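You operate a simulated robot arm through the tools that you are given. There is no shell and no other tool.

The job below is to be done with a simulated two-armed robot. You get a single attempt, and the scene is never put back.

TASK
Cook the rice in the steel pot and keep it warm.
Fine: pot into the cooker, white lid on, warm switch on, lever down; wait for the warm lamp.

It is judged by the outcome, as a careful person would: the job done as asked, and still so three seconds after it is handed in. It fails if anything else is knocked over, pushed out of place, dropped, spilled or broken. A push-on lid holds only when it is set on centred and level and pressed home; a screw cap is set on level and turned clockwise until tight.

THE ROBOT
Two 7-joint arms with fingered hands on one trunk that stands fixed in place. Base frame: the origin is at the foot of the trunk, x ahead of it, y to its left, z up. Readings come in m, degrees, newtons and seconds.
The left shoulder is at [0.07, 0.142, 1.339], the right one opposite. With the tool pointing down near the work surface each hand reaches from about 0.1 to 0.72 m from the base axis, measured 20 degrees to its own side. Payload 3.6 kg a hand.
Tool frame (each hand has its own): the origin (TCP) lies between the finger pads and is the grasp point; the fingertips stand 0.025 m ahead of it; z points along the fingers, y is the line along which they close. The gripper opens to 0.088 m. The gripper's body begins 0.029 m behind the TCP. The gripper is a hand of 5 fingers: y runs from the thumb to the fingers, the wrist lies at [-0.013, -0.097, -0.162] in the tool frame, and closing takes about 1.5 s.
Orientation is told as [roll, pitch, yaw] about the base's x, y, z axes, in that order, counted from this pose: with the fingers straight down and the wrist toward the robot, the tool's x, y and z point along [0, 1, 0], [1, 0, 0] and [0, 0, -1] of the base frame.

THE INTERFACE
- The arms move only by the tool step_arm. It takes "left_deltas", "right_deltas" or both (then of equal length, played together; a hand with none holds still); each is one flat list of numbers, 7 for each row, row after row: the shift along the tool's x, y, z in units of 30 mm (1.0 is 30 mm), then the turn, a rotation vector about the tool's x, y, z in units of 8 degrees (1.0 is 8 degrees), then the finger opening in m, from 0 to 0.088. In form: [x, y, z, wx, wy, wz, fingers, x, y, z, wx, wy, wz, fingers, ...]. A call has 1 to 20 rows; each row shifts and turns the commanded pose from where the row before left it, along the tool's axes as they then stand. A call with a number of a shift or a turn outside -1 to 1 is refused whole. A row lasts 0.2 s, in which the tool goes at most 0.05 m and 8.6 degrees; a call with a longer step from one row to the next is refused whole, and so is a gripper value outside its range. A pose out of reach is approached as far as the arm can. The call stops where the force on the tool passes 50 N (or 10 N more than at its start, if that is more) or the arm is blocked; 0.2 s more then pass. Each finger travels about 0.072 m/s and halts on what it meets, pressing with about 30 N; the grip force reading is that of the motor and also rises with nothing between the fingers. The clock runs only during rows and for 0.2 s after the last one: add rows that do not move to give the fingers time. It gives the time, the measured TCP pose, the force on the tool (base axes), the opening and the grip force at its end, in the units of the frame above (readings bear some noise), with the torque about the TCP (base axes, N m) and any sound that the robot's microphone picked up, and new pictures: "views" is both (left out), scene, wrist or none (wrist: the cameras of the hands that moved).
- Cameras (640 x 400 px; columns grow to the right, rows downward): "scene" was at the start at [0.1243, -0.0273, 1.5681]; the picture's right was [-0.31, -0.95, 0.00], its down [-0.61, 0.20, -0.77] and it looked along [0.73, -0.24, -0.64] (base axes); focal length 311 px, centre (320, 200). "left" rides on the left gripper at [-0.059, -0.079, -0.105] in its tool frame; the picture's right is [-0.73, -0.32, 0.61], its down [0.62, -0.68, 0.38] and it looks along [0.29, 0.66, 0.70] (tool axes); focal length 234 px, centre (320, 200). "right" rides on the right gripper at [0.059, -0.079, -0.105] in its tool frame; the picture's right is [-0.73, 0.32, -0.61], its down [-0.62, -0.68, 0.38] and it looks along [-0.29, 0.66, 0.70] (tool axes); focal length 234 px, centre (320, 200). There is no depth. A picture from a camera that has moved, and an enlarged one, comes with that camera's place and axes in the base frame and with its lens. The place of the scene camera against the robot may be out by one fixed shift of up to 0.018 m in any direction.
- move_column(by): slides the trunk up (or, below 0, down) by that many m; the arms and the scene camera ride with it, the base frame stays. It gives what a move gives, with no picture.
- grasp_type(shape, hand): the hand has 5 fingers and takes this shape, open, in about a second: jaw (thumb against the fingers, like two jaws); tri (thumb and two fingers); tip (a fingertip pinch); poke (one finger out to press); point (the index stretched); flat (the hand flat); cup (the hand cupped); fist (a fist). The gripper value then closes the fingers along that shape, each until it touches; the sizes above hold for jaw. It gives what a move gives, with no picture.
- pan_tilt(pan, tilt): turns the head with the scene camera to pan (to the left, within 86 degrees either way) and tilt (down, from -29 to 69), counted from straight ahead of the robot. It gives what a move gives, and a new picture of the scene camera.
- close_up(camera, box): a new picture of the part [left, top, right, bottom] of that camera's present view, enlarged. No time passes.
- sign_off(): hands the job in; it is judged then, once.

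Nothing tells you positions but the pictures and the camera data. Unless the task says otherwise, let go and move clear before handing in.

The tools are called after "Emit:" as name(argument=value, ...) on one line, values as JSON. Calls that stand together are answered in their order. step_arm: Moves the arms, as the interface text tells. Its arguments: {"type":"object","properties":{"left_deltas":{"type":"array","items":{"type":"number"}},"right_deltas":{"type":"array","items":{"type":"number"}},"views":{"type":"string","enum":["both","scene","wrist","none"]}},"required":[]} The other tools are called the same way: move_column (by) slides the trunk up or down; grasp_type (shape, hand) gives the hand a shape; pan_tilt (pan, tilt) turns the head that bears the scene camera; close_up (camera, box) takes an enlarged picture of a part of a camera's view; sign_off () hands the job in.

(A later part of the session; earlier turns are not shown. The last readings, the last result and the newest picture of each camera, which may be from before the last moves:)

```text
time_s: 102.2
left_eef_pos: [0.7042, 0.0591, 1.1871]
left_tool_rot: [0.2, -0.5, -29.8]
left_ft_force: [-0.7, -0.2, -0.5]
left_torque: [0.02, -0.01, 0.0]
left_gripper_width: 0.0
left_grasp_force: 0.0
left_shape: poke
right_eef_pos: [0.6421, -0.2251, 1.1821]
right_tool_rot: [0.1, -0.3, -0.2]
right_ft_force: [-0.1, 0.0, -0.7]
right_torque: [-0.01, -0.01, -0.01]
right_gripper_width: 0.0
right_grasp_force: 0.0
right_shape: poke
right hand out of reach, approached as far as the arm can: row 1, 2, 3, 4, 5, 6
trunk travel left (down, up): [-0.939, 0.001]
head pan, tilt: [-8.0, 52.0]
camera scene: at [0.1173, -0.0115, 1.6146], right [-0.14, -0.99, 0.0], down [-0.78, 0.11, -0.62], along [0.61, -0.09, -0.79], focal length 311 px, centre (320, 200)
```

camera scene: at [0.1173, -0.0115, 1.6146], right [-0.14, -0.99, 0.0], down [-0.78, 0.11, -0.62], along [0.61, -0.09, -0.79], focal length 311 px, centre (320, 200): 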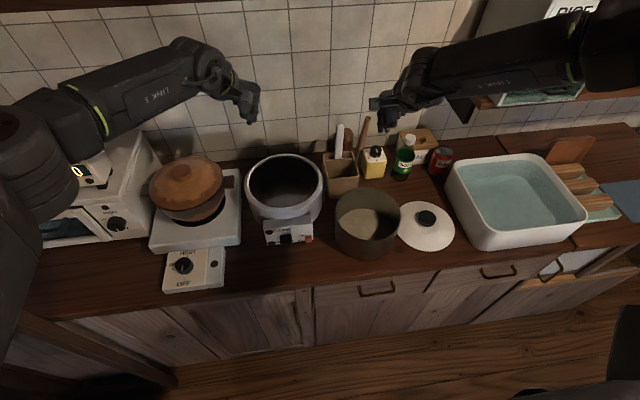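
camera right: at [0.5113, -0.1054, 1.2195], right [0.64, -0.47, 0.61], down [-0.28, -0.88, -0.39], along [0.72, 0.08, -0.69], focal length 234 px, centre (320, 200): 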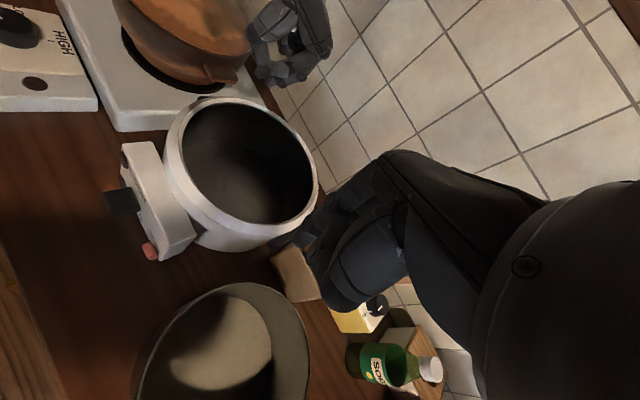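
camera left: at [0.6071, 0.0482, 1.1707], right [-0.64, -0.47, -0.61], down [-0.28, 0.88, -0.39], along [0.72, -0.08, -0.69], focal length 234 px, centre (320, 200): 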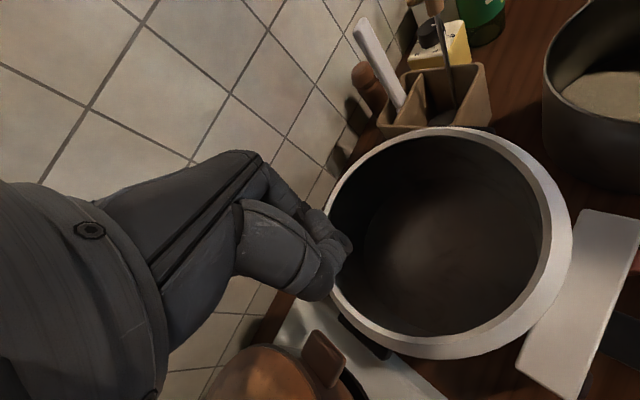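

The right forearm's elbow is swung too far out. Commanding a strong opposite yaw should force the elbow inward, as happened on the left. I'll back off a little and do that.

Emit:
step_arm(right_deltas=[-0.2, -0.8, -0.3, 0, 0, 0, 0, -0.2, -0.8, -0.3, 0, 0, 0, 0, -0.2, -0.8, 0, 0, 0, 0, 0, 0, 0, 0, 0, 0, 0.94, 0, 0, 0, 0, 0, 0, 0.94, 0, 0, 0, 0, 0, 0, 0.94, 0, 0, 0, 0, 0, 0, 0.94, 0, 0, 0, 0, 0, 0, 0.94, 0, 0, 0, 0, 0, 0, 0.94, 0], views="scene")

```text
time_s: 104.2
left_eef_pos: [0.7052, 0.0592, 1.188]
left_tool_rot: [0.1, -0.5, -29.9]
left_ft_force: [-0.2, -0.1, 0.2]
left_torque: [0.0, 0.01, 0.01]
left_gripper_width: 0.0
left_grasp_force: 0.1
left_shape: poke
right_eef_pos: [0.5702, -0.2438, 1.1978]
right_tool_rot: [0.2, -0.3, -45.4]
right_ft_force: [0.1, 0.0, 0.7]
right_torque: [0.01, 0.0, 0.01]
right_gripper_width: 0.0003
right_grasp_force: 0.1
right_shape: poke
trunk travel left (down, up): [-0.939, 0.001]
head pan, tilt: [-8.0, 52.0]
camera scene: at [0.118, -0.0115, 1.6146], right [-0.14, -0.99, 0.0], down [-0.78, 0.11, -0.62], along [0.61, -0.09, -0.79], focal length 311 px, centre (320, 200)
```

scene: 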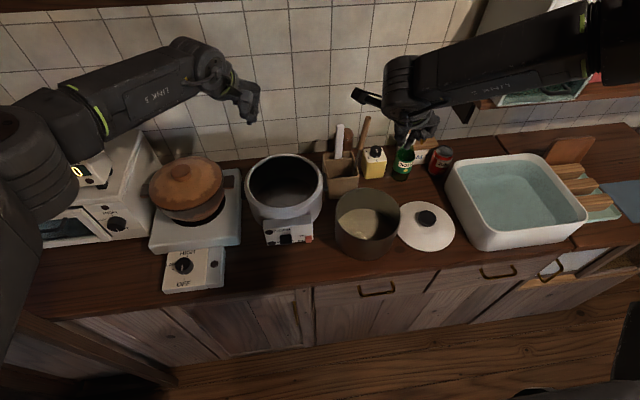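

A pattern: the left arm got its good configuration by approaching from the cross-body side. I'll do the mirror with the right arm — yaw 0, cross to slightly left of centre at lower height, then go forward to the cooker.

Emit:
step_arm(right_deltas=[0, 0, 0, 0, 0, -0.94, 0, 0, 0, 0, 0, 0, -0.94, 0, 0, 0, 0, 0, 0, -0.94, 0, 0, 0, 0, 0, 0, -0.94, 0, 0, 0, 0, 0, 0, -0.94, 0, 0, 0, 0, 0, 0, -0.94, 0, 0.9, -0.2, 0.3, 0, 0, 0, 0, 0.9, -0.2, 0.3, 0, 0, 0, 0, 0.9, -0.2, 0.3, 0, 0, 0, 0, 0.9, -0.2, 0.3, 0, 0, 0, 0, 0.9, -0.2, 0.3, 0, 0, 0, 0, 0.9, -0.2, 0.3, 0, 0, 0, 0, 0.9, -0.2, 0.3, 0, 0, 0, 0, 0.9, -0.2, 0.3, 0, 0, 0, 0], views="scene")

```text
time_s: 107.2
left_eef_pos: [0.7044, 0.058, 1.1885]
left_tool_rot: [0.1, -0.5, -30.0]
left_ft_force: [0.2, 0.2, -0.6]
left_torque: [-0.02, -0.05, -0.02]
left_gripper_width: 0.0
left_grasp_force: 0.2
left_shape: poke
right_eef_pos: [0.4907, -0.107, 1.1824]
right_tool_rot: [0.1, -0.2, -0.1]
right_ft_force: [-0.5, 0.0, -0.4]
right_torque: [0.03, -0.02, -0.02]
right_gripper_width: 0.0001
right_grasp_force: 0.1
right_shape: poke
right hand out of reach, approached as far as the arm can: row 10, 11, 12, 13, 14
trunk travel left (down, up): [-0.939, 0.001]
head pan, tilt: [-8.0, 52.0]
camera scene: at [0.1172, -0.0112, 1.6146], right [-0.14, -0.99, 0.0], down [-0.78, 0.11, -0.62], along [0.61, -0.09, -0.79], focal length 311 px, centre (320, 200)
```

scene: 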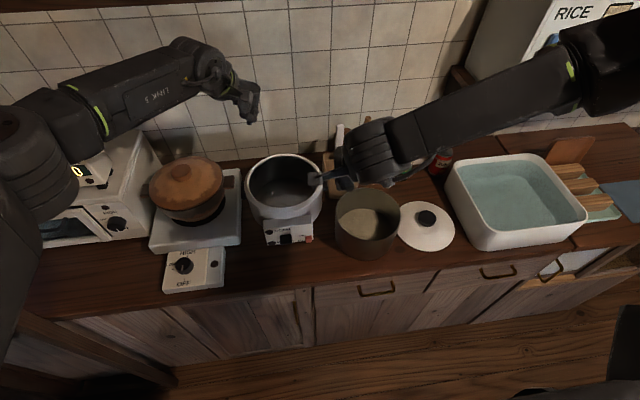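

The elbow on the right stays raised. I'll take that hand low, to the right and close in, so the elbow drops, then come forward at low height.

Emit:
step_arm(right_deltas=[-0.89, -0.3, 0.3, 0, 0, 0, 0, -0.89, -0.3, 0.3, 0, 0, 0, 0, -0.89, -0.3, 0.3, 0, 0, 0, 0, -0.89, -0.3, 0.5, 0, 0, 0, 0, -0.89, -0.3, 0.7, 0, 0, 0, 0, -0.89, -0.3, 0.7, 0, 0, 0, 0, -0.89, -0.3, 0.7, 0, 0, 0, 0, -0.89, -0.3, 0.7, 0, 0, 0, 0, -0.5, -0.2, 0.7, 0, 0, 0, 0, -0.3, 0, 0.7, 0, 0, 0, 0], views="scene")

```text
time_s: 109.4
left_eef_pos: [0.7053, 0.0585, 1.1868]
left_tool_rot: [0.0, -0.3, -30.0]
left_ft_force: [-0.7, 0.8, 0.7]
left_torque: [0.01, 0.02, -0.01]
left_gripper_width: 0.0
left_grasp_force: 0.0
left_shape: poke
right_eef_pos: [0.4146, -0.3587, 1.0496]
right_tool_rot: [0.2, -0.1, 0.0]
right_ft_force: [-0.6, -0.2, -0.1]
right_torque: [0.0, 0.0, 0.04]
right_gripper_width: 0.0
right_grasp_force: 0.1
right_shape: poke
right hand out of reach, approached as far as the arm can: row 8, 9, 10
trunk travel left (down, up): [-0.939, 0.001]
head pan, tilt: [-8.0, 52.0]
camera scene: at [0.1178, -0.0117, 1.6146], right [-0.14, -0.99, 0.0], down [-0.78, 0.11, -0.62], along [0.61, -0.09, -0.79], focal length 311 px, centre (320, 200)
```

scene: 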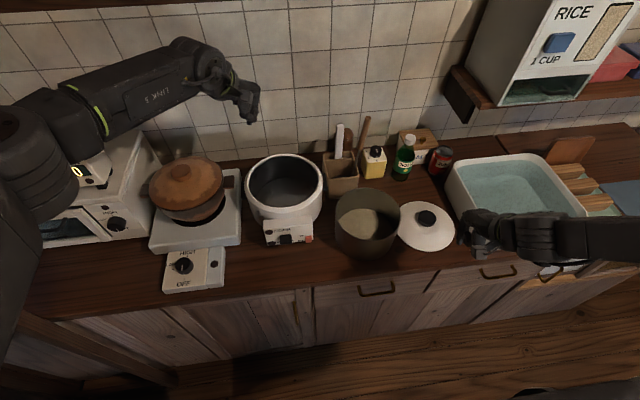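

Emit:
step_arm(right_deltas=[0.5, 0.5, 0, 0, 0, -0.5, 0, 0.5, 0.5, 0, 0, 0, -0.5, 0, 0.5, 0.5, 0, 0, 0, -0.5, 0, 0.5, 0.5, 0, 0, 0, -0.5, 0, 0.5, 0.5, 0, 0, 0, -0.5, 0, 0.5, 0.5, 0, 0, 0, -0.5, 0, 0.5, 0.5, 0, 0, 0, -0.5, 0, 0.5, 0.5, 0, 0, 0, 0, 0], views="scene")

```text
time_s: 111.2
left_eef_pos: [0.7053, 0.0592, 1.1868]
left_tool_rot: [0.0, -0.4, -29.8]
left_ft_force: [-0.1, -0.5, -0.1]
left_torque: [0.01, -0.02, -0.01]
left_gripper_width: 0.0
left_grasp_force: 0.1
left_shape: poke
right_eef_pos: [0.5002, -0.2209, 1.0803]
right_tool_rot: [-0.2, -0.1, 27.9]
right_ft_force: [1.0, 0.0, 0.0]
right_torque: [-0.02, 0.0, -0.02]
right_gripper_width: 0.0
right_grasp_force: 0.1
right_shape: poke
right hand out of reach, approached as far as the arm can: row 1, 2, 3, 4, 5, 6, 7, 8
trunk travel left (down, up): [-0.939, 0.001]
head pan, tilt: [-8.0, 52.0]
camera scene: at [0.1183, -0.0102, 1.6145], right [-0.14, -0.99, 0.0], down [-0.78, 0.11, -0.62], along [0.61, -0.09, -0.79], focal length 311 px, centre (320, 200)
```

scene: 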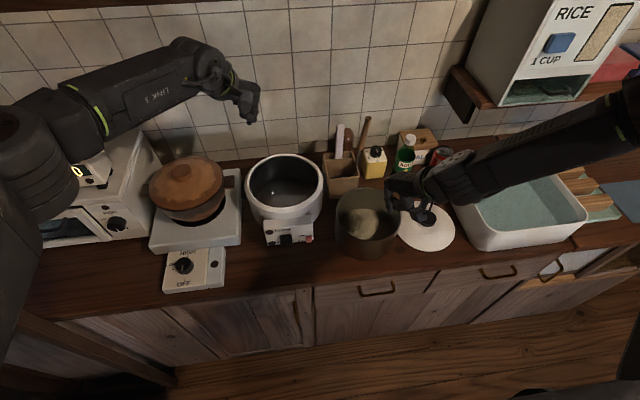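

Emit:
step_arm(right_deltas=[0.2, 0.6, 0.0, 0, 0, 0, 0, 0.2, 0.6, 0, 0, 0, 0, 0, 0.2, 0.6, 0, 0, 0, 0, 0, 0.2, 0.6, 0, 0, 0, 0, 0, 0.2, 0.6, 0, 0, 0, 0, 0, 0.2, 0.6, 0, 0, 0, 0, 0], views="scene")

```text
time_s: 112.6
left_eef_pos: [0.7058, 0.0585, 1.1872]
left_tool_rot: [-0.1, -0.4, -30.0]
left_ft_force: [-0.1, -0.2, 0.0]
left_torque: [-0.02, 0.0, -0.01]
left_gripper_width: 0.0
left_grasp_force: 0.1
left_shape: poke
right_eef_pos: [0.5562, -0.1629, 1.1218]
right_tool_rot: [-0.1, -0.3, 28.0]
right_ft_force: [-0.2, -0.8, 0.4]
right_torque: [0.02, -0.01, 0.0]
right_gripper_width: 0.0
right_grasp_force: 0.0
right_shape: poke
right hand out of reach, approached as far as the arm can: row 1, 2, 3, 4, 5, 6
trunk travel left (down, up): [-0.939, 0.001]
head pan, tilt: [-8.0, 52.0]
camera scene: at [0.1178, -0.0112, 1.6146], right [-0.14, -0.99, 0.0], down [-0.78, 0.11, -0.62], along [0.61, -0.09, -0.79], focal length 311 px, centre (320, 200)
```

scene: 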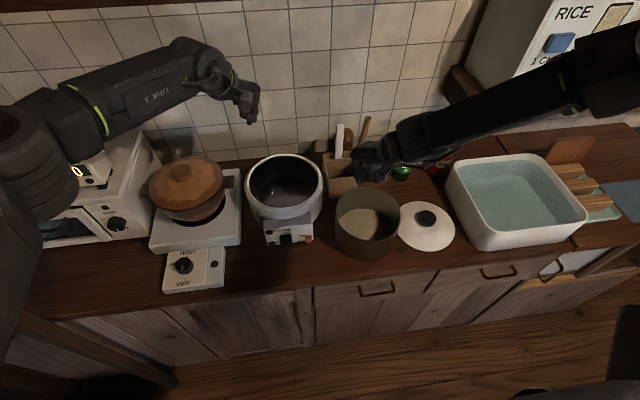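

The right hand slides along a limit surface with a saturated shoulder joint. I'll straighten that arm forward at shoulder height so the elbow falls in line, then come back down from there.

Emit:
step_arm(right_deltas=[-0.18, 0.22, -0.89, 0, 0, 0, 0, -0.18, 0.22, -0.89, 0, 0, 0, 0, -0.18, 0.22, -0.89, 0, 0, 0, 0, -0.18, 0.22, -0.89, 0, 0, 0, 0, -0.18, 0.22, -0.89, 0, 0, 0, 0, -0.18, 0.22, -0.89, 0, 0, 0, 0, -0.32, 0.94, 0, 0, 0, 0, 0, -0.32, 0.94, 0, 0, 0, 0, 0, -0.32, 0.94, 0, 0, 0, 0, 0, -0.32, 0.94, 0, 0, 0, 0, 0, -0.32, 0.94, 0, 0, 0, 0, 0, -0.32, 0.94, 0, 0, 0, 0, 0], views="scene")

```text
time_s: 115.2
left_eef_pos: [0.705, 0.0595, 1.1878]
left_tool_rot: [0.1, -0.4, -29.8]
left_ft_force: [0.5, 0.3, -0.4]
left_torque: [0.01, 0.01, -0.01]
left_gripper_width: 0.0002
left_grasp_force: 0.1
left_shape: poke
right_eef_pos: [0.6602, -0.1679, 1.284]
right_tool_rot: [0.0, -0.4, 27.8]
right_ft_force: [0.5, 0.8, -1.1]
right_torque: [-0.02, -0.02, 0.0]
right_gripper_width: 0.0
right_grasp_force: 0.1
right_shape: poke
right hand out of reach, approached as far as the arm can: row 8, 9, 10, 11, 12
trunk travel left (down, up): [-0.939, 0.001]
head pan, tilt: [-8.0, 52.0]
camera scene: at [0.1175, -0.0119, 1.6146], right [-0.14, -0.99, 0.0], down [-0.78, 0.11, -0.62], along [0.61, -0.09, -0.79], focal length 311 px, centre (320, 200)
```

scene: 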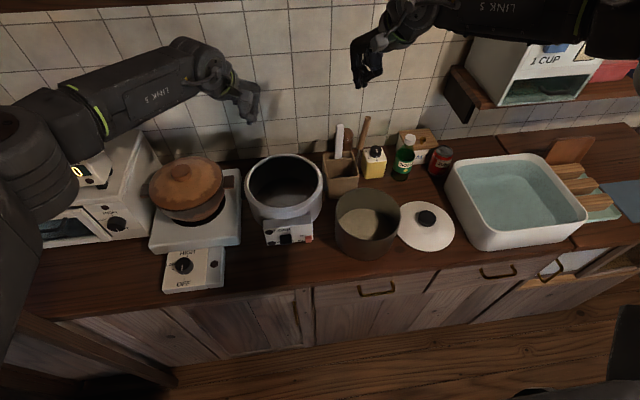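

Emit:
step_arm(right_deltas=[-0.2, -0.9, 0, 0, 0, 0.5, 0, -0.2, -0.9, 0, 0, 0, 0.5, 0, -0.2, -0.9, 0, 0, 0, 0.5, 0, -0.2, -0.9, 0, 0, 0, 0.5, 0, -0.2, -0.9, 0, 0, 0, 0.5, 0, -0.2, -0.9, 0, 0, 0, 0.5, 0, -0.2, -0.9, 0, 0, 0, 0.5, 0, -0.3, -0.9, 0, 0, 0, 0, 0, -0.3, -0.9, 0, 0, 0, 0, 0, -0.3, -0.8, 0.5, 0, 0, 0, 0, -0.3, -0.8, 0.8, 0, 0, 0, 0, -0.3, -0.5, 0.9, 0, 0, 0, 0, 0, 0, 0.95, 0, 0, 0, 0, 0, 0, 0.95, 0, 0, 0, 0, 0, 0, 0.95, 0, 0, 0, 0, 0, 0, 0.95, 0, 0, 0, 0, 0, 0, 0.95, 0, 0, 0, 0], views="scene")

```text
time_s: 118.8
left_eef_pos: [0.7061, 0.0587, 1.186]
left_tool_rot: [0.2, -0.4, -29.9]
left_ft_force: [0.1, 0.2, 0.4]
left_torque: [0.0, 0.04, 0.01]
left_gripper_width: 0.0
left_grasp_force: 0.2
left_shape: poke
right_eef_pos: [0.3829, -0.3084, 1.0729]
right_tool_rot: [0.2, -0.2, -0.1]
right_ft_force: [0.4, 0.4, 0.0]
right_torque: [0.01, 0.01, -0.02]
right_gripper_width: 0.0002
right_grasp_force: 0.0
right_shape: poke
right hand out of reach, approached as far as the arm can: row 12
trunk travel left (down, up): [-0.939, 0.001]
head pan, tilt: [-8.0, 52.0]
camera scene: at [0.1179, -0.0122, 1.6146], right [-0.14, -0.99, 0.0], down [-0.78, 0.11, -0.62], along [0.61, -0.09, -0.79], focal length 311 px, centre (320, 200)
```

scene: 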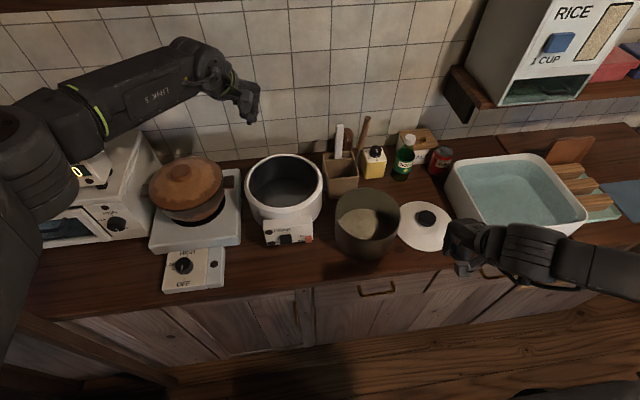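

Emit:
step_arm(right_deltas=[0, -0.4, 0.9, 0, 0, 0, 0, 0, -0.4, 0.9, 0, 0, 0, 0, 0, -0.4, 0.9, 0, 0, 0, 0, 0, -0.4, 0.9, 0, 0, 0, 0, 0, -0.4, 0.5, 0, 0, 0, 0], views="scene")

```text
time_s: 120.0
left_eef_pos: [0.7052, 0.0592, 1.187]
left_tool_rot: [0.0, -0.5, -29.9]
left_ft_force: [-0.1, 0.4, -0.1]
left_torque: [0.02, 0.0, 0.01]
left_gripper_width: 0.0001
left_grasp_force: 0.1
left_shape: poke
right_eef_pos: [0.3229, -0.3074, 0.9488]
right_tool_rot: [0.0, -0.3, -0.1]
right_ft_force: [1.2, 0.0, 0.5]
right_torque: [-0.01, 0.04, -0.02]
right_gripper_width: 0.0
right_grasp_force: 0.0
right_shape: poke
trunk travel left (down, up): [-0.939, 0.001]
head pan, tilt: [-8.0, 52.0]
camera scene: at [0.117, -0.0115, 1.6147], right [-0.14, -0.99, 0.0], down [-0.78, 0.11, -0.62], along [0.61, -0.09, -0.79], focal length 311 px, centre (320, 200)
```

scene: 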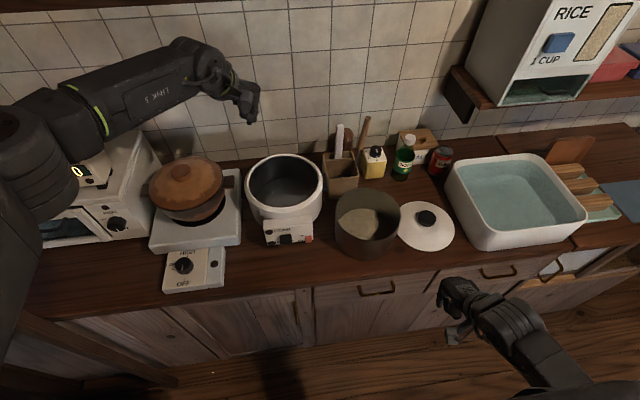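

Excellent: the right elbow is now low and the forearm points forward. I'll advance from this configuration, up and forward over the counter.

Emit:
step_arm(right_deltas=[0, 0.2, -0.9, 0, 0, 0, 0, 0, 0.2, -0.9, 0, 0, 0, 0, 0.1, 0.3, -0.9, 0, 0, 0, 0, 0.2, 0.6, -0.9, 0, 0, 0, 0, 0.4, 0.8, -0.4, 0, 0, 0, 0, 0.4, 0.8, 0, 0, 0, 0, 0, 0.4, 0.8, 0, 0, 0, 0, 0, 0.4, 0.8, 0, 0, 0, 0, 0, 0.4, 0.8, 0, 0, 0, 0, 0, 0.4, 0.8, 0, 0, 0, 0, 0], views="scene")

```text
time_s: 122.2
left_eef_pos: [0.7058, 0.0591, 1.1866]
left_tool_rot: [0.0, -0.4, -29.9]
left_ft_force: [0.1, -0.1, 0.1]
left_torque: [0.02, -0.01, -0.01]
left_gripper_width: 0.0
left_grasp_force: 0.0
left_shape: poke
right_eef_pos: [0.5068, -0.2269, 1.0715]
right_tool_rot: [0.0, -0.2, -0.2]
right_ft_force: [0.0, -0.6, 0.0]
right_torque: [0.04, 0.04, 0.05]
right_gripper_width: 0.0001
right_grasp_force: 0.0
right_shape: poke
trunk travel left (down, up): [-0.939, 0.001]
head pan, tilt: [-8.0, 52.0]
camera scene: at [0.1191, -0.0108, 1.6145], right [-0.14, -0.99, 0.0], down [-0.78, 0.11, -0.61], along [0.61, -0.09, -0.79], focal length 311 px, centre (320, 200)
```

scene: 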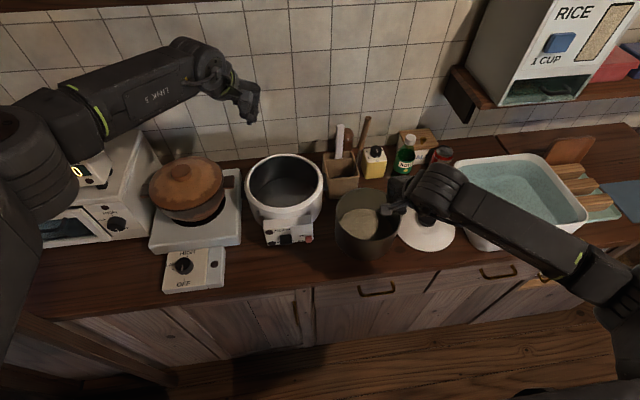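

That was the key. I'll continue toward the cooker.

Emit:
step_arm(right_deltas=[0.545, 0.667, 0, 0, 0, 0, 0, 0.545, 0.667, 0, 0, 0, 0, 0, 0.545, 0.667, 0, 0, 0, 0, 0, 0.545, 0.667, 0, 0, 0, 0, 0, 0.545, 0.667, 0, 0, 0, 0, 0, 0.545, 0.667, 0, 0, 0, 0, 0, 0.545, 0.667, 0, 0, 0, 0, 0, 0.545, 0.667, 0, 0, 0, 0, 0, 0.545, 0.667, 0, 0, 0, 0, 0], views="scene")

```text
time_s: 124.2
left_eef_pos: [0.7058, 0.0602, 1.1866]
left_tool_rot: [-0.1, -0.4, -29.9]
left_ft_force: [0.5, 0.5, 0.2]
left_torque: [-0.01, -0.01, -0.01]
left_gripper_width: 0.0
left_grasp_force: 0.1
left_shape: poke
right_eef_pos: [0.6867, -0.0791, 1.0704]
right_tool_rot: [0.0, -0.3, -0.2]
right_ft_force: [-0.2, 0.9, -0.8]
right_torque: [-0.05, 0.01, -0.03]
right_gripper_width: 0.0001
right_grasp_force: 0.1
right_shape: poke
trunk travel left (down, up): [-0.939, 0.001]
head pan, tilt: [-8.0, 52.0]
camera scene: at [0.1185, -0.0098, 1.6145], right [-0.14, -0.99, 0.0], down [-0.78, 0.11, -0.62], along [0.61, -0.09, -0.79], focal length 311 px, centre (320, 200)
```

scene: 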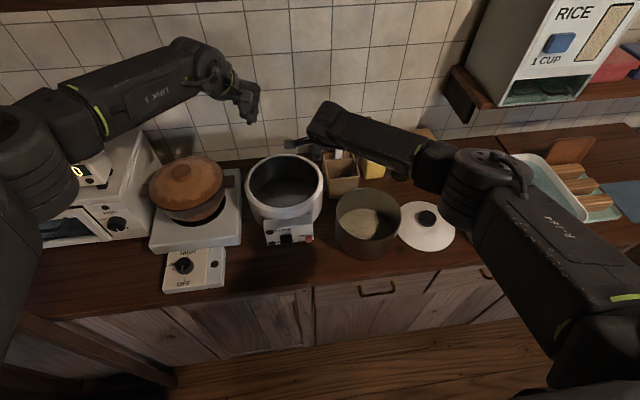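

It reaches with no limits. Now I'll test how much yaw the right hand has in this configuration, since pinching might be feasible after all.

Emit:
step_arm(right_deltas=[0, 0, 0, 0, 0, -0.95, 0, 0, 0, 0, 0, 0, -0.95, 0, 0, 0, 0, 0, 0, -0.95, 0, 0, 0, 0, 0, 0, -0.95, 0, 0, 0, 0, 0, 0, -0.95, 0, 0, 0, 0, 0, 0, -0.95, 0, 0, 0, 0, 0, 0, -0.95, 0, 0, 0, 0, 0, 0, -0.95, 0], views="scene")

```text
time_s: 126.0
left_eef_pos: [0.7046, 0.0585, 1.1879]
left_tool_rot: [0.1, -0.4, -29.8]
left_ft_force: [0.8, 0.9, 0.5]
left_torque: [-0.02, -0.02, 0.01]
left_gripper_width: 0.0
left_grasp_force: 0.0
left_shape: poke
right_eef_pos: [0.6553, -0.087, 1.0658]
right_tool_rot: [-0.1, -0.2, 34.0]
right_ft_force: [0.1, 0.8, -0.3]
right_torque: [-0.02, -0.02, -0.01]
right_gripper_width: 0.0002
right_grasp_force: 0.0
right_shape: poke
right hand out of reach, approached as far as the arm can: row 5, 6, 7, 8
trunk travel left (down, up): [-0.939, 0.001]
head pan, tilt: [-8.0, 52.0]
camera scene: at [0.1172, -0.0122, 1.6146], right [-0.14, -0.99, 0.0], down [-0.78, 0.11, -0.62], along [0.61, -0.09, -0.79], focal length 311 px, centre (320, 200)
```

scene: 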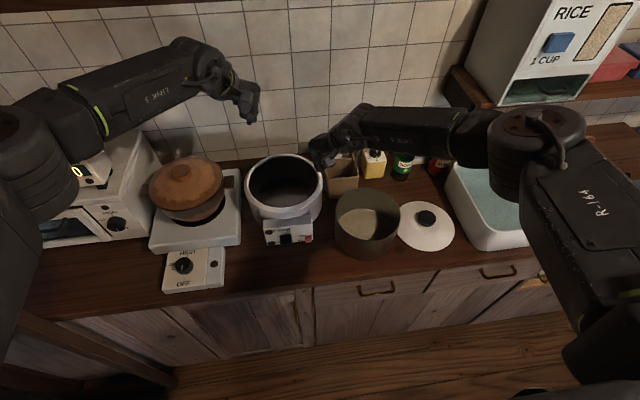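

Yaw tops out near 34° at that reach, so pushing from inside it is; yaw ±28 is fine. Next I'll reset the left arm's elbow the same way, via a low, close-in pose.

Emit:
step_arm(left_deltas=[0, -0.8, 0, 0, 0, -0.93, 0, 0, -0.8, 0, 0, 0, -0.93, 0, 0, -0.8, 0, 0, 0, -0.93, 0, 0, -0.8, 0, 0, 0, -0.93, 0, 0.6, -0.9, 0, 0, 0, 0, 0, 0.6, -0.9, 0, 0, 0, 0, 0, 0.6, -0.9, 0, 0, 0, 0, 0, 0.6, -0.9, 0, 0, 0, 0, 0, 0.6, -0.9, 0, 0, 0, 0, 0, 0.6, -0.9, 0, 0, 0, 0, 0, 0.6, -0.9, 0, 0, 0, 0, 0, 0.6, -0.9, 0, 0, 0, 0, 0], views="scene")

```text
time_s: 128.6
left_eef_pos: [0.3973, 0.2348, 1.1857]
left_tool_rot: [-0.2, -0.5, -0.1]
left_ft_force: [0.0, -0.1, 1.1]
left_torque: [0.01, -0.02, -0.01]
left_gripper_width: 0.0001
left_grasp_force: 0.1
left_shape: poke
right_eef_pos: [0.6529, -0.0871, 1.0667]
right_tool_rot: [-0.1, -0.2, 34.0]
right_ft_force: [0.3, 0.0, 0.3]
right_torque: [-0.03, 0.02, 0.02]
right_gripper_width: 0.0
right_grasp_force: 0.0
right_shape: poke
trunk travel left (down, up): [-0.939, 0.001]
head pan, tilt: [-8.0, 52.0]
camera scene: at [0.1152, -0.0103, 1.6148], right [-0.14, -0.99, 0.0], down [-0.78, 0.11, -0.62], along [0.61, -0.09, -0.79], focal length 311 px, centre (320, 200)
```

scene: 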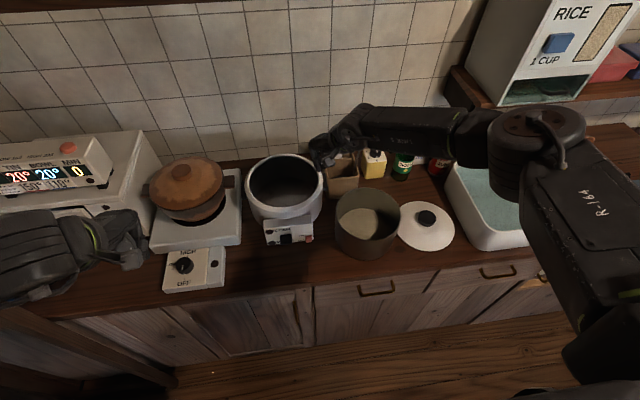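

Emit:
step_arm(left_deltas=[0.3, -0.6, 0.5, 0, 0, 0, 0, 0.3, -0.6, 0.8, 0, 0, 0, 0, 0.3, -0.4, 0.9, 0, 0, 0, 0, 0.3, -0.3, 0.9, 0, 0, 0, 0, 0.3, -0.3, 0.9, 0, 0, 0, 0, 0.3, -0.2, 0.9, 0, 0, 0, 0, 0.3, 0, 0.9, 0, 0, 0, 0, 0.2, 0, 0.9, 0, 0, 0, 0, 0, 0, 0.9, 0, 0, 0, 0], views="scene")

```text
time_s: 130.6
left_eef_pos: [0.3575, 0.2646, 1.038]
left_tool_rot: [0.1, -0.3, -0.2]
left_ft_force: [0.2, -0.2, 0.2]
left_torque: [0.04, -0.02, 0.0]
left_gripper_width: 0.0
left_grasp_force: 0.0
left_shape: poke
left hand out of reach, approached as far as the arm can: row 1, 2, 5, 6, 7, 9
right_eef_pos: [0.6536, -0.0899, 1.0684]
right_tool_rot: [-0.1, -0.5, 34.0]
right_ft_force: [0.4, -0.3, 0.2]
right_torque: [0.02, 0.01, 0.03]
right_gripper_width: 0.0001
right_grasp_force: 0.0
right_shape: poke
trunk travel left (down, up): [-0.939, 0.001]
head pan, tilt: [-8.0, 52.0]
camera scene: at [0.1129, -0.0139, 1.6151], right [-0.14, -0.99, 0.0], down [-0.78, 0.11, -0.62], along [0.61, -0.08, -0.79], focal length 311 px, centre (320, 200)
```

scene: 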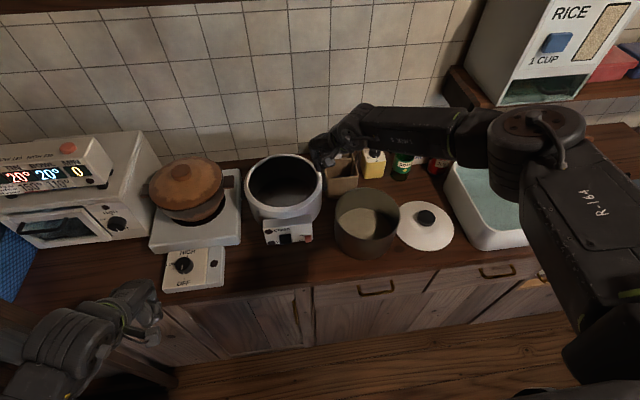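

Emit:
step_arm(left_deltas=[0.2, -0.2, 0.8, 0, 0, 0, 0, 0.2, -0.2, 0.8, 0, 0, 0, 0, 0.2, -0.2, 0.8, 0, 0, 0, 0, 0.2, -0.2, 0.8, 0, 0, 0, 0], views="scene")

```text
time_s: 131.6
left_eef_pos: [0.339, 0.2903, 0.9386]
left_tool_rot: [-0.3, -0.3, -0.2]
left_ft_force: [0.2, 0.4, -1.0]
left_torque: [-0.02, 0.01, 0.04]
left_gripper_width: 0.0
left_grasp_force: 0.1
left_shape: poke
right_eef_pos: [0.6555, -0.0881, 1.0661]
right_tool_rot: [0.0, -0.3, 34.0]
right_ft_force: [1.1, -0.2, -0.2]
right_torque: [-0.01, 0.01, 0.01]
right_gripper_width: 0.0
right_grasp_force: 0.1
right_shape: poke
trunk travel left (down, up): [-0.939, 0.001]
head pan, tilt: [-8.0, 52.0]
camera scene: at [0.1175, -0.0118, 1.6146], right [-0.14, -0.99, 0.0], down [-0.78, 0.11, -0.62], along [0.61, -0.09, -0.79], focal length 311 px, centre (320, 200)
```

scene: 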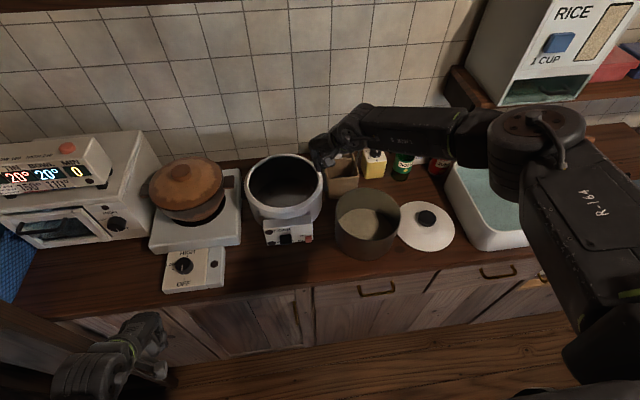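

Left elbow is low now too. I'll return the right hand to the pot side and raise the left hand up and forward.

Emit:
step_arm(left_deltas=[-0.1, 0.2, -0.9, 0, 0, 0, 0, -0.1, 0.2, -0.9, 0, 0, 0, 0, -0.2, 0.3, -0.9, 0, 0, 0, 0, -0.4, 0.3, -0.9, 0, 0, 0, 0, -0.6, 0.3, -0.9, 0, 0, 0, 0, -0.6, 0.4, 0, 0, 0, 0, 0, -0.6, 0.4, 0, 0, 0, 0, 0, -0.6, 0.4, 0, 0, 0, 0, 0], right_deltas=[-0.406, -0.754, 0, 0, 0, 0.1, 0, -0.406, -0.754, 0, 0, 0, 0.1, 0, -0.406, -0.754, 0, 0, 0, 0.1, 0, -0.406, -0.754, 0, 0, 0, 0.1, 0, -0.406, -0.754, 0, 0, 0, 0.1, 0, -0.406, -0.754, 0, 0, 0, 0.1, 0, -0.406, -0.754, 0, 0, 0, 0.1, 0, -0.406, -0.754, 0, 0, 0, 0.1, 0], views="scene")

```text
time_s: 133.4
left_eef_pos: [0.4129, 0.1919, 1.0748]
left_tool_rot: [0.0, -0.3, -0.1]
left_ft_force: [0.8, -0.4, 0.4]
left_torque: [-0.03, 0.03, -0.01]
left_gripper_width: 0.0
left_grasp_force: 0.0
left_shape: poke
right_eef_pos: [0.5514, -0.2652, 1.0657]
right_tool_rot: [0.0, -0.3, 27.7]
right_ft_force: [-0.8, 0.6, 0.2]
right_torque: [0.0, 0.03, -0.01]
right_gripper_width: 0.0
right_grasp_force: 0.0
right_shape: poke
trunk travel left (down, up): [-0.939, 0.001]
head pan, tilt: [-8.0, 52.0]
camera scene: at [0.118, -0.0132, 1.6146], right [-0.14, -0.99, 0.0], down [-0.78, 0.11, -0.62], along [0.61, -0.08, -0.79], focal length 311 px, centre (320, 200)
```

scene: 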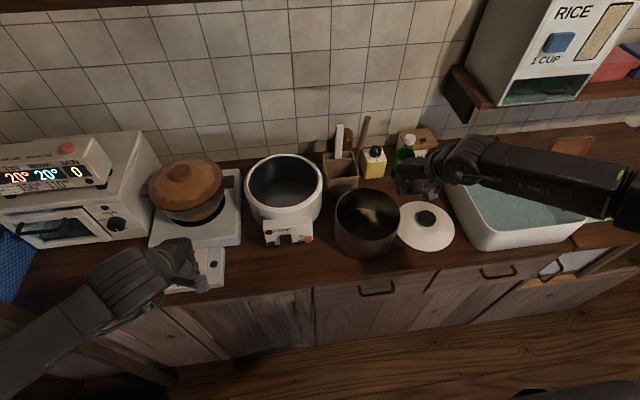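

Emit:
step_arm(left_deltas=[-0.95, 0.44, 0, 0, 0, 0, 0, -0.95, 0.44, 0, 0, 0, 0, 0, -0.95, 0.44, 0, 0, 0, 0, 0, -0.95, 0.44, 0, 0, 0, 0, 0, -0.95, 0.44, 0, 0, 0, 0, 0, -0.95, 0.44, 0, 0, 0, 0, 0, -0.95, 0.44, 0, 0, 0, 0, 0, -0.95, 0.44, 0, 0, 0, 0, 0, -0.95, 0.44, 0, 0, 0, 0, 0, -0.95, 0.44, 0, 0, 0, 0, 0, -0.95, 0.44, 0, 0, 0, 0, 0, 0, 0, 0, 0, 0, 0.875, 0, 0, 0, 0, 0, 0, 0.875, 0, 0, 0, 0, 0, 0, 0.875, 0, 0, 0, 0, 0, 0, 0.875, 0], views="scene")

```text
time_s: 136.6
left_eef_pos: [0.5566, -0.1207, 1.076]
left_tool_rot: [0.2, -0.4, -28.3]
left_ft_force: [-0.9, 0.3, -0.8]
left_torque: [0.02, -0.01, 0.0]
left_gripper_width: 0.0
left_grasp_force: 0.1
left_shape: poke
right_eef_pos: [0.551, -0.2644, 1.0653]
right_tool_rot: [-0.1, -0.2, 27.6]
right_ft_force: [0.4, -1.1, -0.3]
right_torque: [0.01, 0.04, 0.0]
right_gripper_width: 0.0
right_grasp_force: 0.1
right_shape: poke
trunk travel left (down, up): [-0.939, 0.001]
head pan, tilt: [-8.0, 52.0]
camera scene: at [0.1177, -0.0111, 1.6146], right [-0.14, -0.99, 0.0], down [-0.78, 0.11, -0.62], along [0.61, -0.09, -0.79], focal length 311 px, centre (320, 200)
```

scene: 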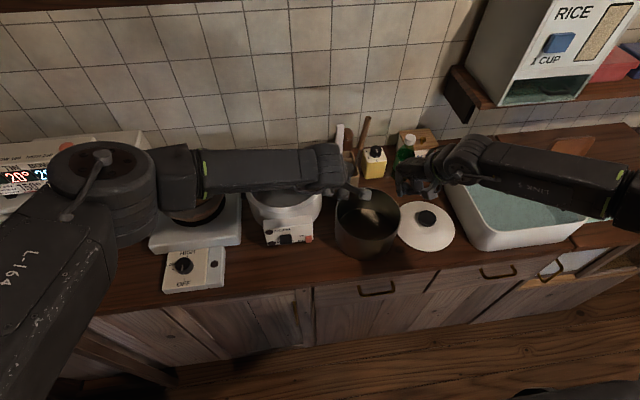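

Both arms are well placed. I'll centre over the pot and dry-run the carry again.

Emit:
step_arm(left_deltas=[-0.255, 0.58, -0.15, 0, 0, 0, 0, -0.255, 0.58, -0.15, 0, 0, 0, 0], right_deltas=[-0.19, 0.447, -0.33, 0, 0, 0, 0, -0.19, 0.447, -0.33, 0, 0, 0, 0], views="none")

Emit:
step_arm(left_deltas=[0.839, 0.036, 0, 0, 0, 0, 0, 0.839, 0.036, 0, 0, 0, 0, 0, 0.839, 0.036, 0, 0, 0, 0, 0, 0.839, 0.036, 0, 0, 0, 0, 0, 0.839, 0.036, 0, 0, 0, 0, 0, 0.839, 0.036, 0, 0, 0, 0, 0, 0.839, 0.036, 0, 0, 0, 0, 0, 0.839, 0.036, 0, 0, 0, 0, 0, 0.839, 0.036, 0, 0, 0, 0, 0, 0.839, 0.036, 0, 0, 0, 0, 0], right_deltas=[0.44, 0.715, 0, 0, 0, 0, 0, 0.44, 0.715, 0, 0, 0, 0, 0, 0.44, 0.715, 0, 0, 0, 0, 0, 0.44, 0.715, 0, 0, 0, 0, 0, 0.44, 0.715, 0, 0, 0, 0, 0, 0.44, 0.715, 0, 0, 0, 0, 0, 0.44, 0.715, 0, 0, 0, 0, 0, 0.44, 0.715, 0, 0, 0, 0, 0, 0.44, 0.715, 0, 0, 0, 0, 0, 0.44, 0.715, 0, 0, 0, 0, 0], views="scene")

```text
time_s: 137.2
left_eef_pos: [0.5804, -0.1513, 1.0851]
left_tool_rot: [0.1, -0.4, -28.3]
left_ft_force: [-0.2, -0.8, 0.4]
left_torque: [0.04, 0.0, 0.0]
left_gripper_width: 0.0
left_grasp_force: 0.1
left_shape: poke
right_eef_pos: [0.5815, -0.2624, 1.0847]
right_tool_rot: [0.0, -0.2, 27.6]
right_ft_force: [0.1, 0.5, -0.3]
right_torque: [-0.04, -0.02, -0.04]
right_gripper_width: 0.0003
right_grasp_force: 0.1
right_shape: poke
trunk travel left (down, up): [-0.939, 0.001]
head pan, tilt: [-8.0, 52.0]
```

```text
time_s: 139.4
left_eef_pos: [0.7009, 0.0565, 1.0859]
left_tool_rot: [0.1, -0.6, -28.1]
left_ft_force: [-0.1, -1.2, 0.9]
left_torque: [0.01, -0.01, -0.02]
left_gripper_width: 0.0
left_grasp_force: 0.1
left_shape: poke
left hand out of reach, approached as far as the arm can: row 10
right_eef_pos: [0.7016, -0.0608, 1.0862]
right_tool_rot: [0.0, -0.2, 27.5]
right_ft_force: [0.0, -1.7, -0.6]
right_torque: [-0.03, -0.02, -0.02]
right_gripper_width: 0.0
right_grasp_force: 0.0
right_shape: poke
right hand out of reach, approached as far as the arm can: row 10
trunk travel left (down, up): [-0.939, 0.001]
head pan, tilt: [-8.0, 52.0]
camera scene: at [0.1177, -0.0107, 1.6146], right [-0.14, -0.99, 0.0], down [-0.78, 0.11, -0.62], along [0.61, -0.09, -0.79], focal length 311 px, centre (320, 200)
```

scene: 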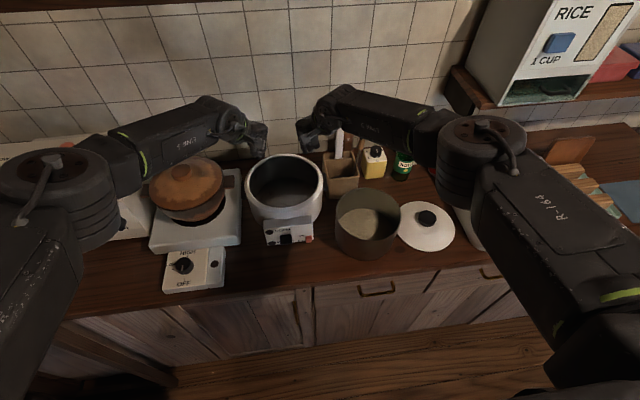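

Very close: only the last row was out of reach (x=0.701 of 0.709). A slightly smaller yaw of ±20 should give the last centimetre.

Emit:
step_arm(left_deltas=[0, 0, 0, 0, 0, -1, 0, 0.1, 0.3, 0, 0, 0, 0, 0], right_deltas=[0, 0, 0, 0, 0, 1, 0, 0, 0.28, 0, 0, 0, 0, 0], views="both")

Emit:
close_up(camera="left", box=[240, 140, 440, 320])

Emit:
close_up(camera="right", box=[200, 140, 400, 320])

```text
time_s: 140.0
left_eef_pos: [0.7113, 0.057, 1.086]
left_tool_rot: [0.1, -0.4, -20.1]
left_ft_force: [0.4, 0.2, 0.9]
left_torque: [0.01, 0.03, 0.03]
left_gripper_width: 0.0002
left_grasp_force: 0.2
left_shape: poke
right_eef_pos: [0.7093, -0.0579, 1.0852]
right_tool_rot: [-0.2, -0.2, 19.6]
right_ft_force: [0.8, 0.8, 0.2]
right_torque: [0.01, -0.01, -0.01]
right_gripper_width: 0.0005
right_grasp_force: 0.0
right_shape: poke
trunk travel left (down, up): [-0.939, 0.001]
head pan, tilt: [-8.0, 52.0]
camera scene: at [0.1185, -0.0109, 1.6145], right [-0.14, -0.99, 0.0], down [-0.78, 0.11, -0.62], along [0.61, -0.09, -0.79], focal length 311 px, centre (320, 200)
camera right: at [0.6147, -0.028, 1.1905], right [0.54, -0.58, 0.61], down [-0.43, -0.82, -0.39], along [0.72, -0.05, -0.69], focal length 234 px, centre (320, 200)
camera left: at [0.6167, 0.0289, 1.1894], right [-0.55, -0.57, -0.61], down [-0.42, 0.82, -0.39], along [0.72, 0.04, -0.69], focal length 234 px, centre (320, 200)
```

scene: 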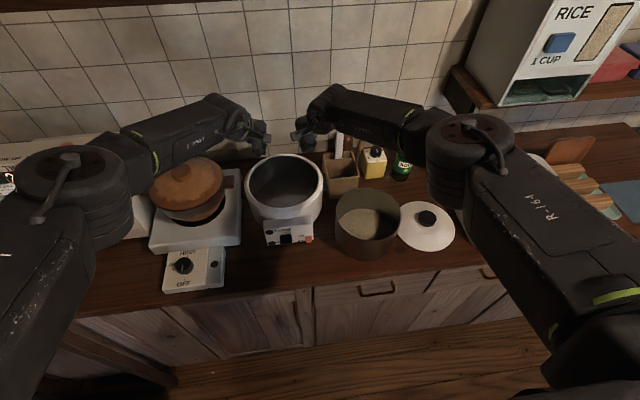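
right: 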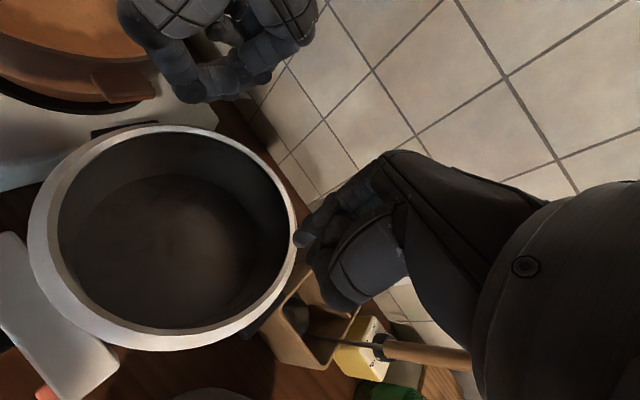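
left: 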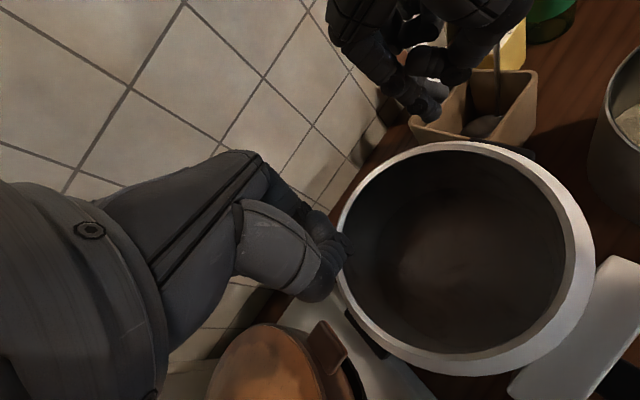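

```text
2.22 times, centred on (340, 230) of left
camera zoom: at [0.6167, 0.0289, 1.1894], right [-0.55, -0.57, -0.61], down [-0.42, 0.82, -0.39], along [0.72, 0.04, -0.69], focal length 520 px, centre (276, 133)
```

zoom: 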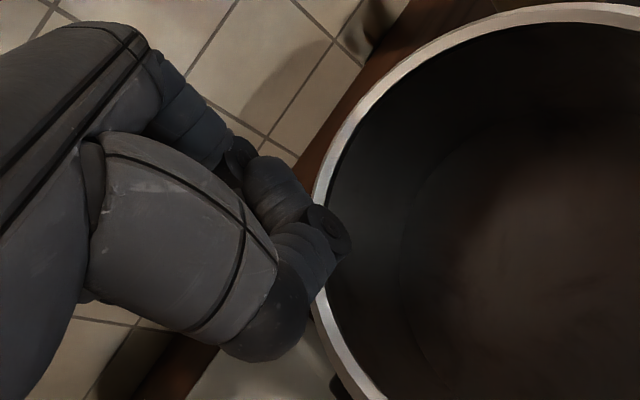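

```text
2.22 times, centred on (300, 230) of right
camera zoom: at [0.6147, -0.028, 1.1905], right [0.54, -0.58, 0.61], down [-0.43, -0.82, -0.39], along [0.72, -0.05, -0.69], focal length 520 px, centre (364, 133)
```

zoom: 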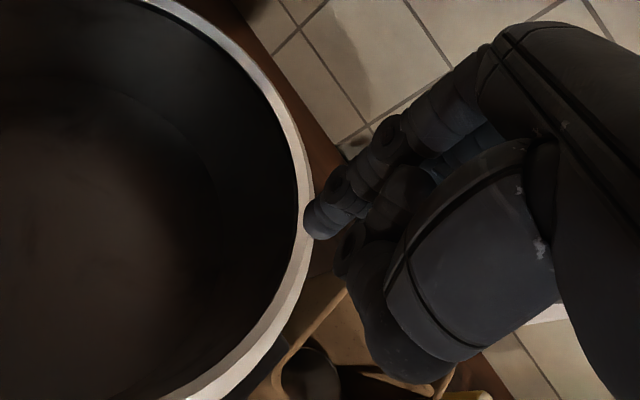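

Both hands reach the exact cooker pose. I'll go back over the pot along the same line.

Emit:
step_arm(left_deltas=[-0.794, -0.171, 0, 0, 0, 0, 0, -0.794, -0.171, 0, 0, 0, 0, 0, -0.794, -0.171, 0, 0, 0, 0, 0, -0.794, -0.171, 0, 0, 0, 0, 0, -0.794, -0.171, 0, 0, 0, 0, 0, -0.794, -0.171, 0, 0, 0, 0, 0, -0.794, -0.171, 0, 0, 0, 0, 0, -0.794, -0.171, 0, 0, 0, 0, 0, -0.794, -0.171, 0, 0, 0, 0, 0, -0.794, -0.171, 0, 0, 0, 0, 0], right_deltas=[-0.502, -0.638, 0, 0, 0, 0, 0, -0.502, -0.638, 0, 0, 0, 0, 0, -0.502, -0.638, 0, 0, 0, 0, 0, -0.502, -0.638, 0, 0, 0, 0, 0, -0.502, -0.638, 0, 0, 0, 0, 0, -0.502, -0.638, 0, 0, 0, 0, 0, -0.502, -0.638, 0, 0, 0, 0, 0, -0.502, -0.638, 0, 0, 0, 0, 0, -0.502, -0.638, 0, 0, 0, 0, 0, -0.502, -0.638, 0, 0, 0, 0, 0], views="both")

Emit:
close_up(camera="left", box=[280, 140, 560, 340])

Emit:
close_up(camera="right", box=[80, 140, 360, 340])

```text
time_s: 142.2
left_eef_pos: [0.5812, -0.1517, 1.0864]
left_tool_rot: [0.1, -0.6, -20.1]
left_ft_force: [0.1, -0.4, -0.1]
left_torque: [0.02, 0.04, -0.04]
left_gripper_width: 0.0
left_grasp_force: 0.1
left_shape: poke
right_eef_pos: [0.5776, -0.2667, 1.0855]
right_tool_rot: [-0.1, -0.5, 19.7]
right_ft_force: [0.0, -0.1, 0.2]
right_torque: [0.0, -0.01, -0.02]
right_gripper_width: 0.0002
right_grasp_force: 0.0
right_shape: poke
trunk travel left (down, up): [-0.939, 0.001]
head pan, tilt: [-8.0, 52.0]
camera scene: at [0.1161, -0.0139, 1.6147], right [-0.14, -0.99, 0.0], down [-0.78, 0.11, -0.62], along [0.61, -0.08, -0.79], focal length 311 px, centre (320, 200)
camera right: at [0.4829, -0.2365, 1.1891], right [0.54, -0.58, 0.61], down [-0.43, -0.82, -0.39], along [0.72, -0.05, -0.69], focal length 234 px, centre (320, 200)
camera left: at [0.4855, -0.1797, 1.19], right [-0.55, -0.57, -0.61], down [-0.42, 0.82, -0.39], along [0.72, 0.05, -0.69], focal length 234 px, centre (320, 200)
```

scene: 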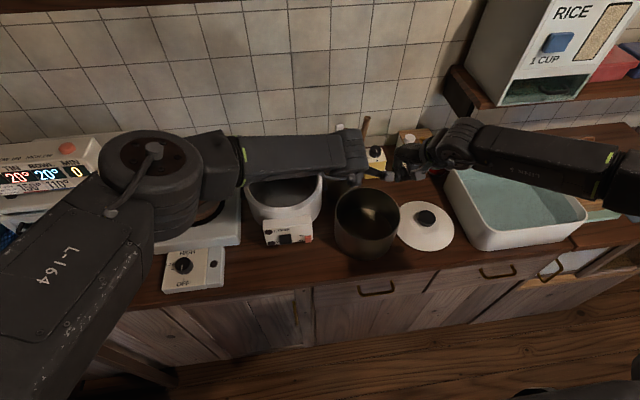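
right: 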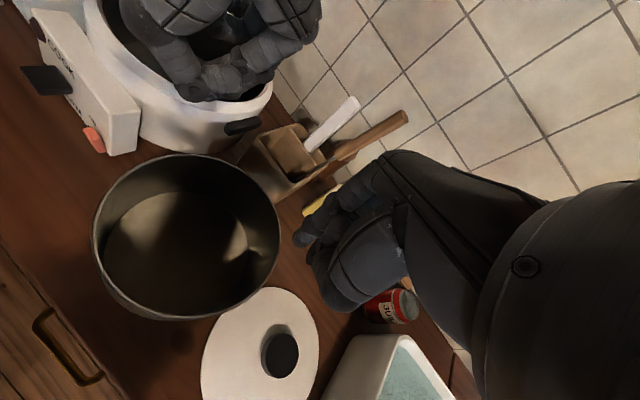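
left: 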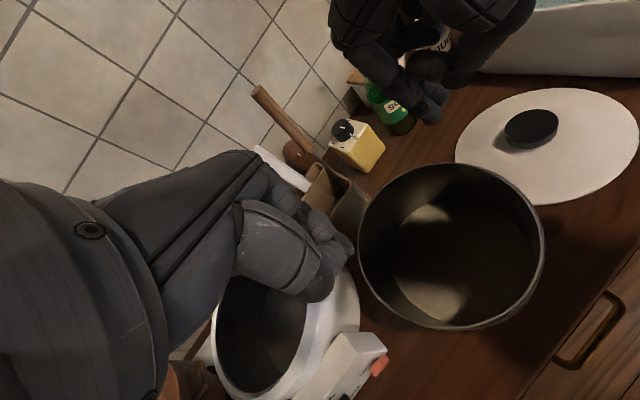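

```text
2.00 times, centred on (420, 240) of left
camera zoom: at [0.4855, -0.1797, 1.19], right [-0.55, -0.57, -0.61], down [-0.42, 0.82, -0.39], along [0.72, 0.05, -0.69], focal length 468 px, centre (120, 120)
```

zoom: 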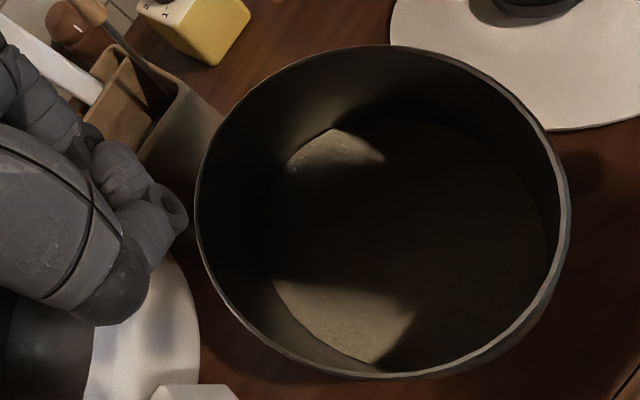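

```text
2.00 times, centred on (220, 240) of right
camera zoom: at [0.4829, -0.2365, 1.1891], right [0.54, -0.58, 0.61], down [-0.43, -0.82, -0.39], along [0.72, -0.05, -0.69], focal length 468 px, centre (520, 120)
```

zoom: 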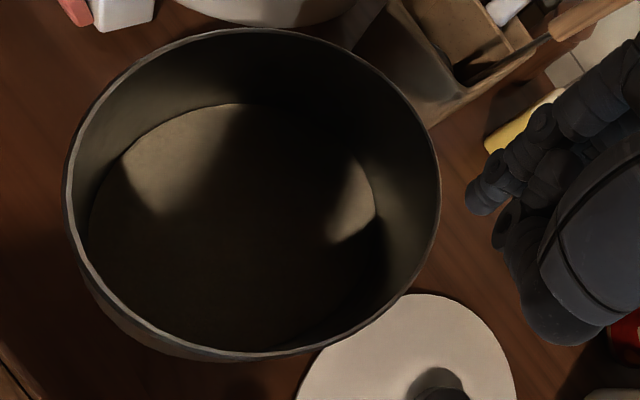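

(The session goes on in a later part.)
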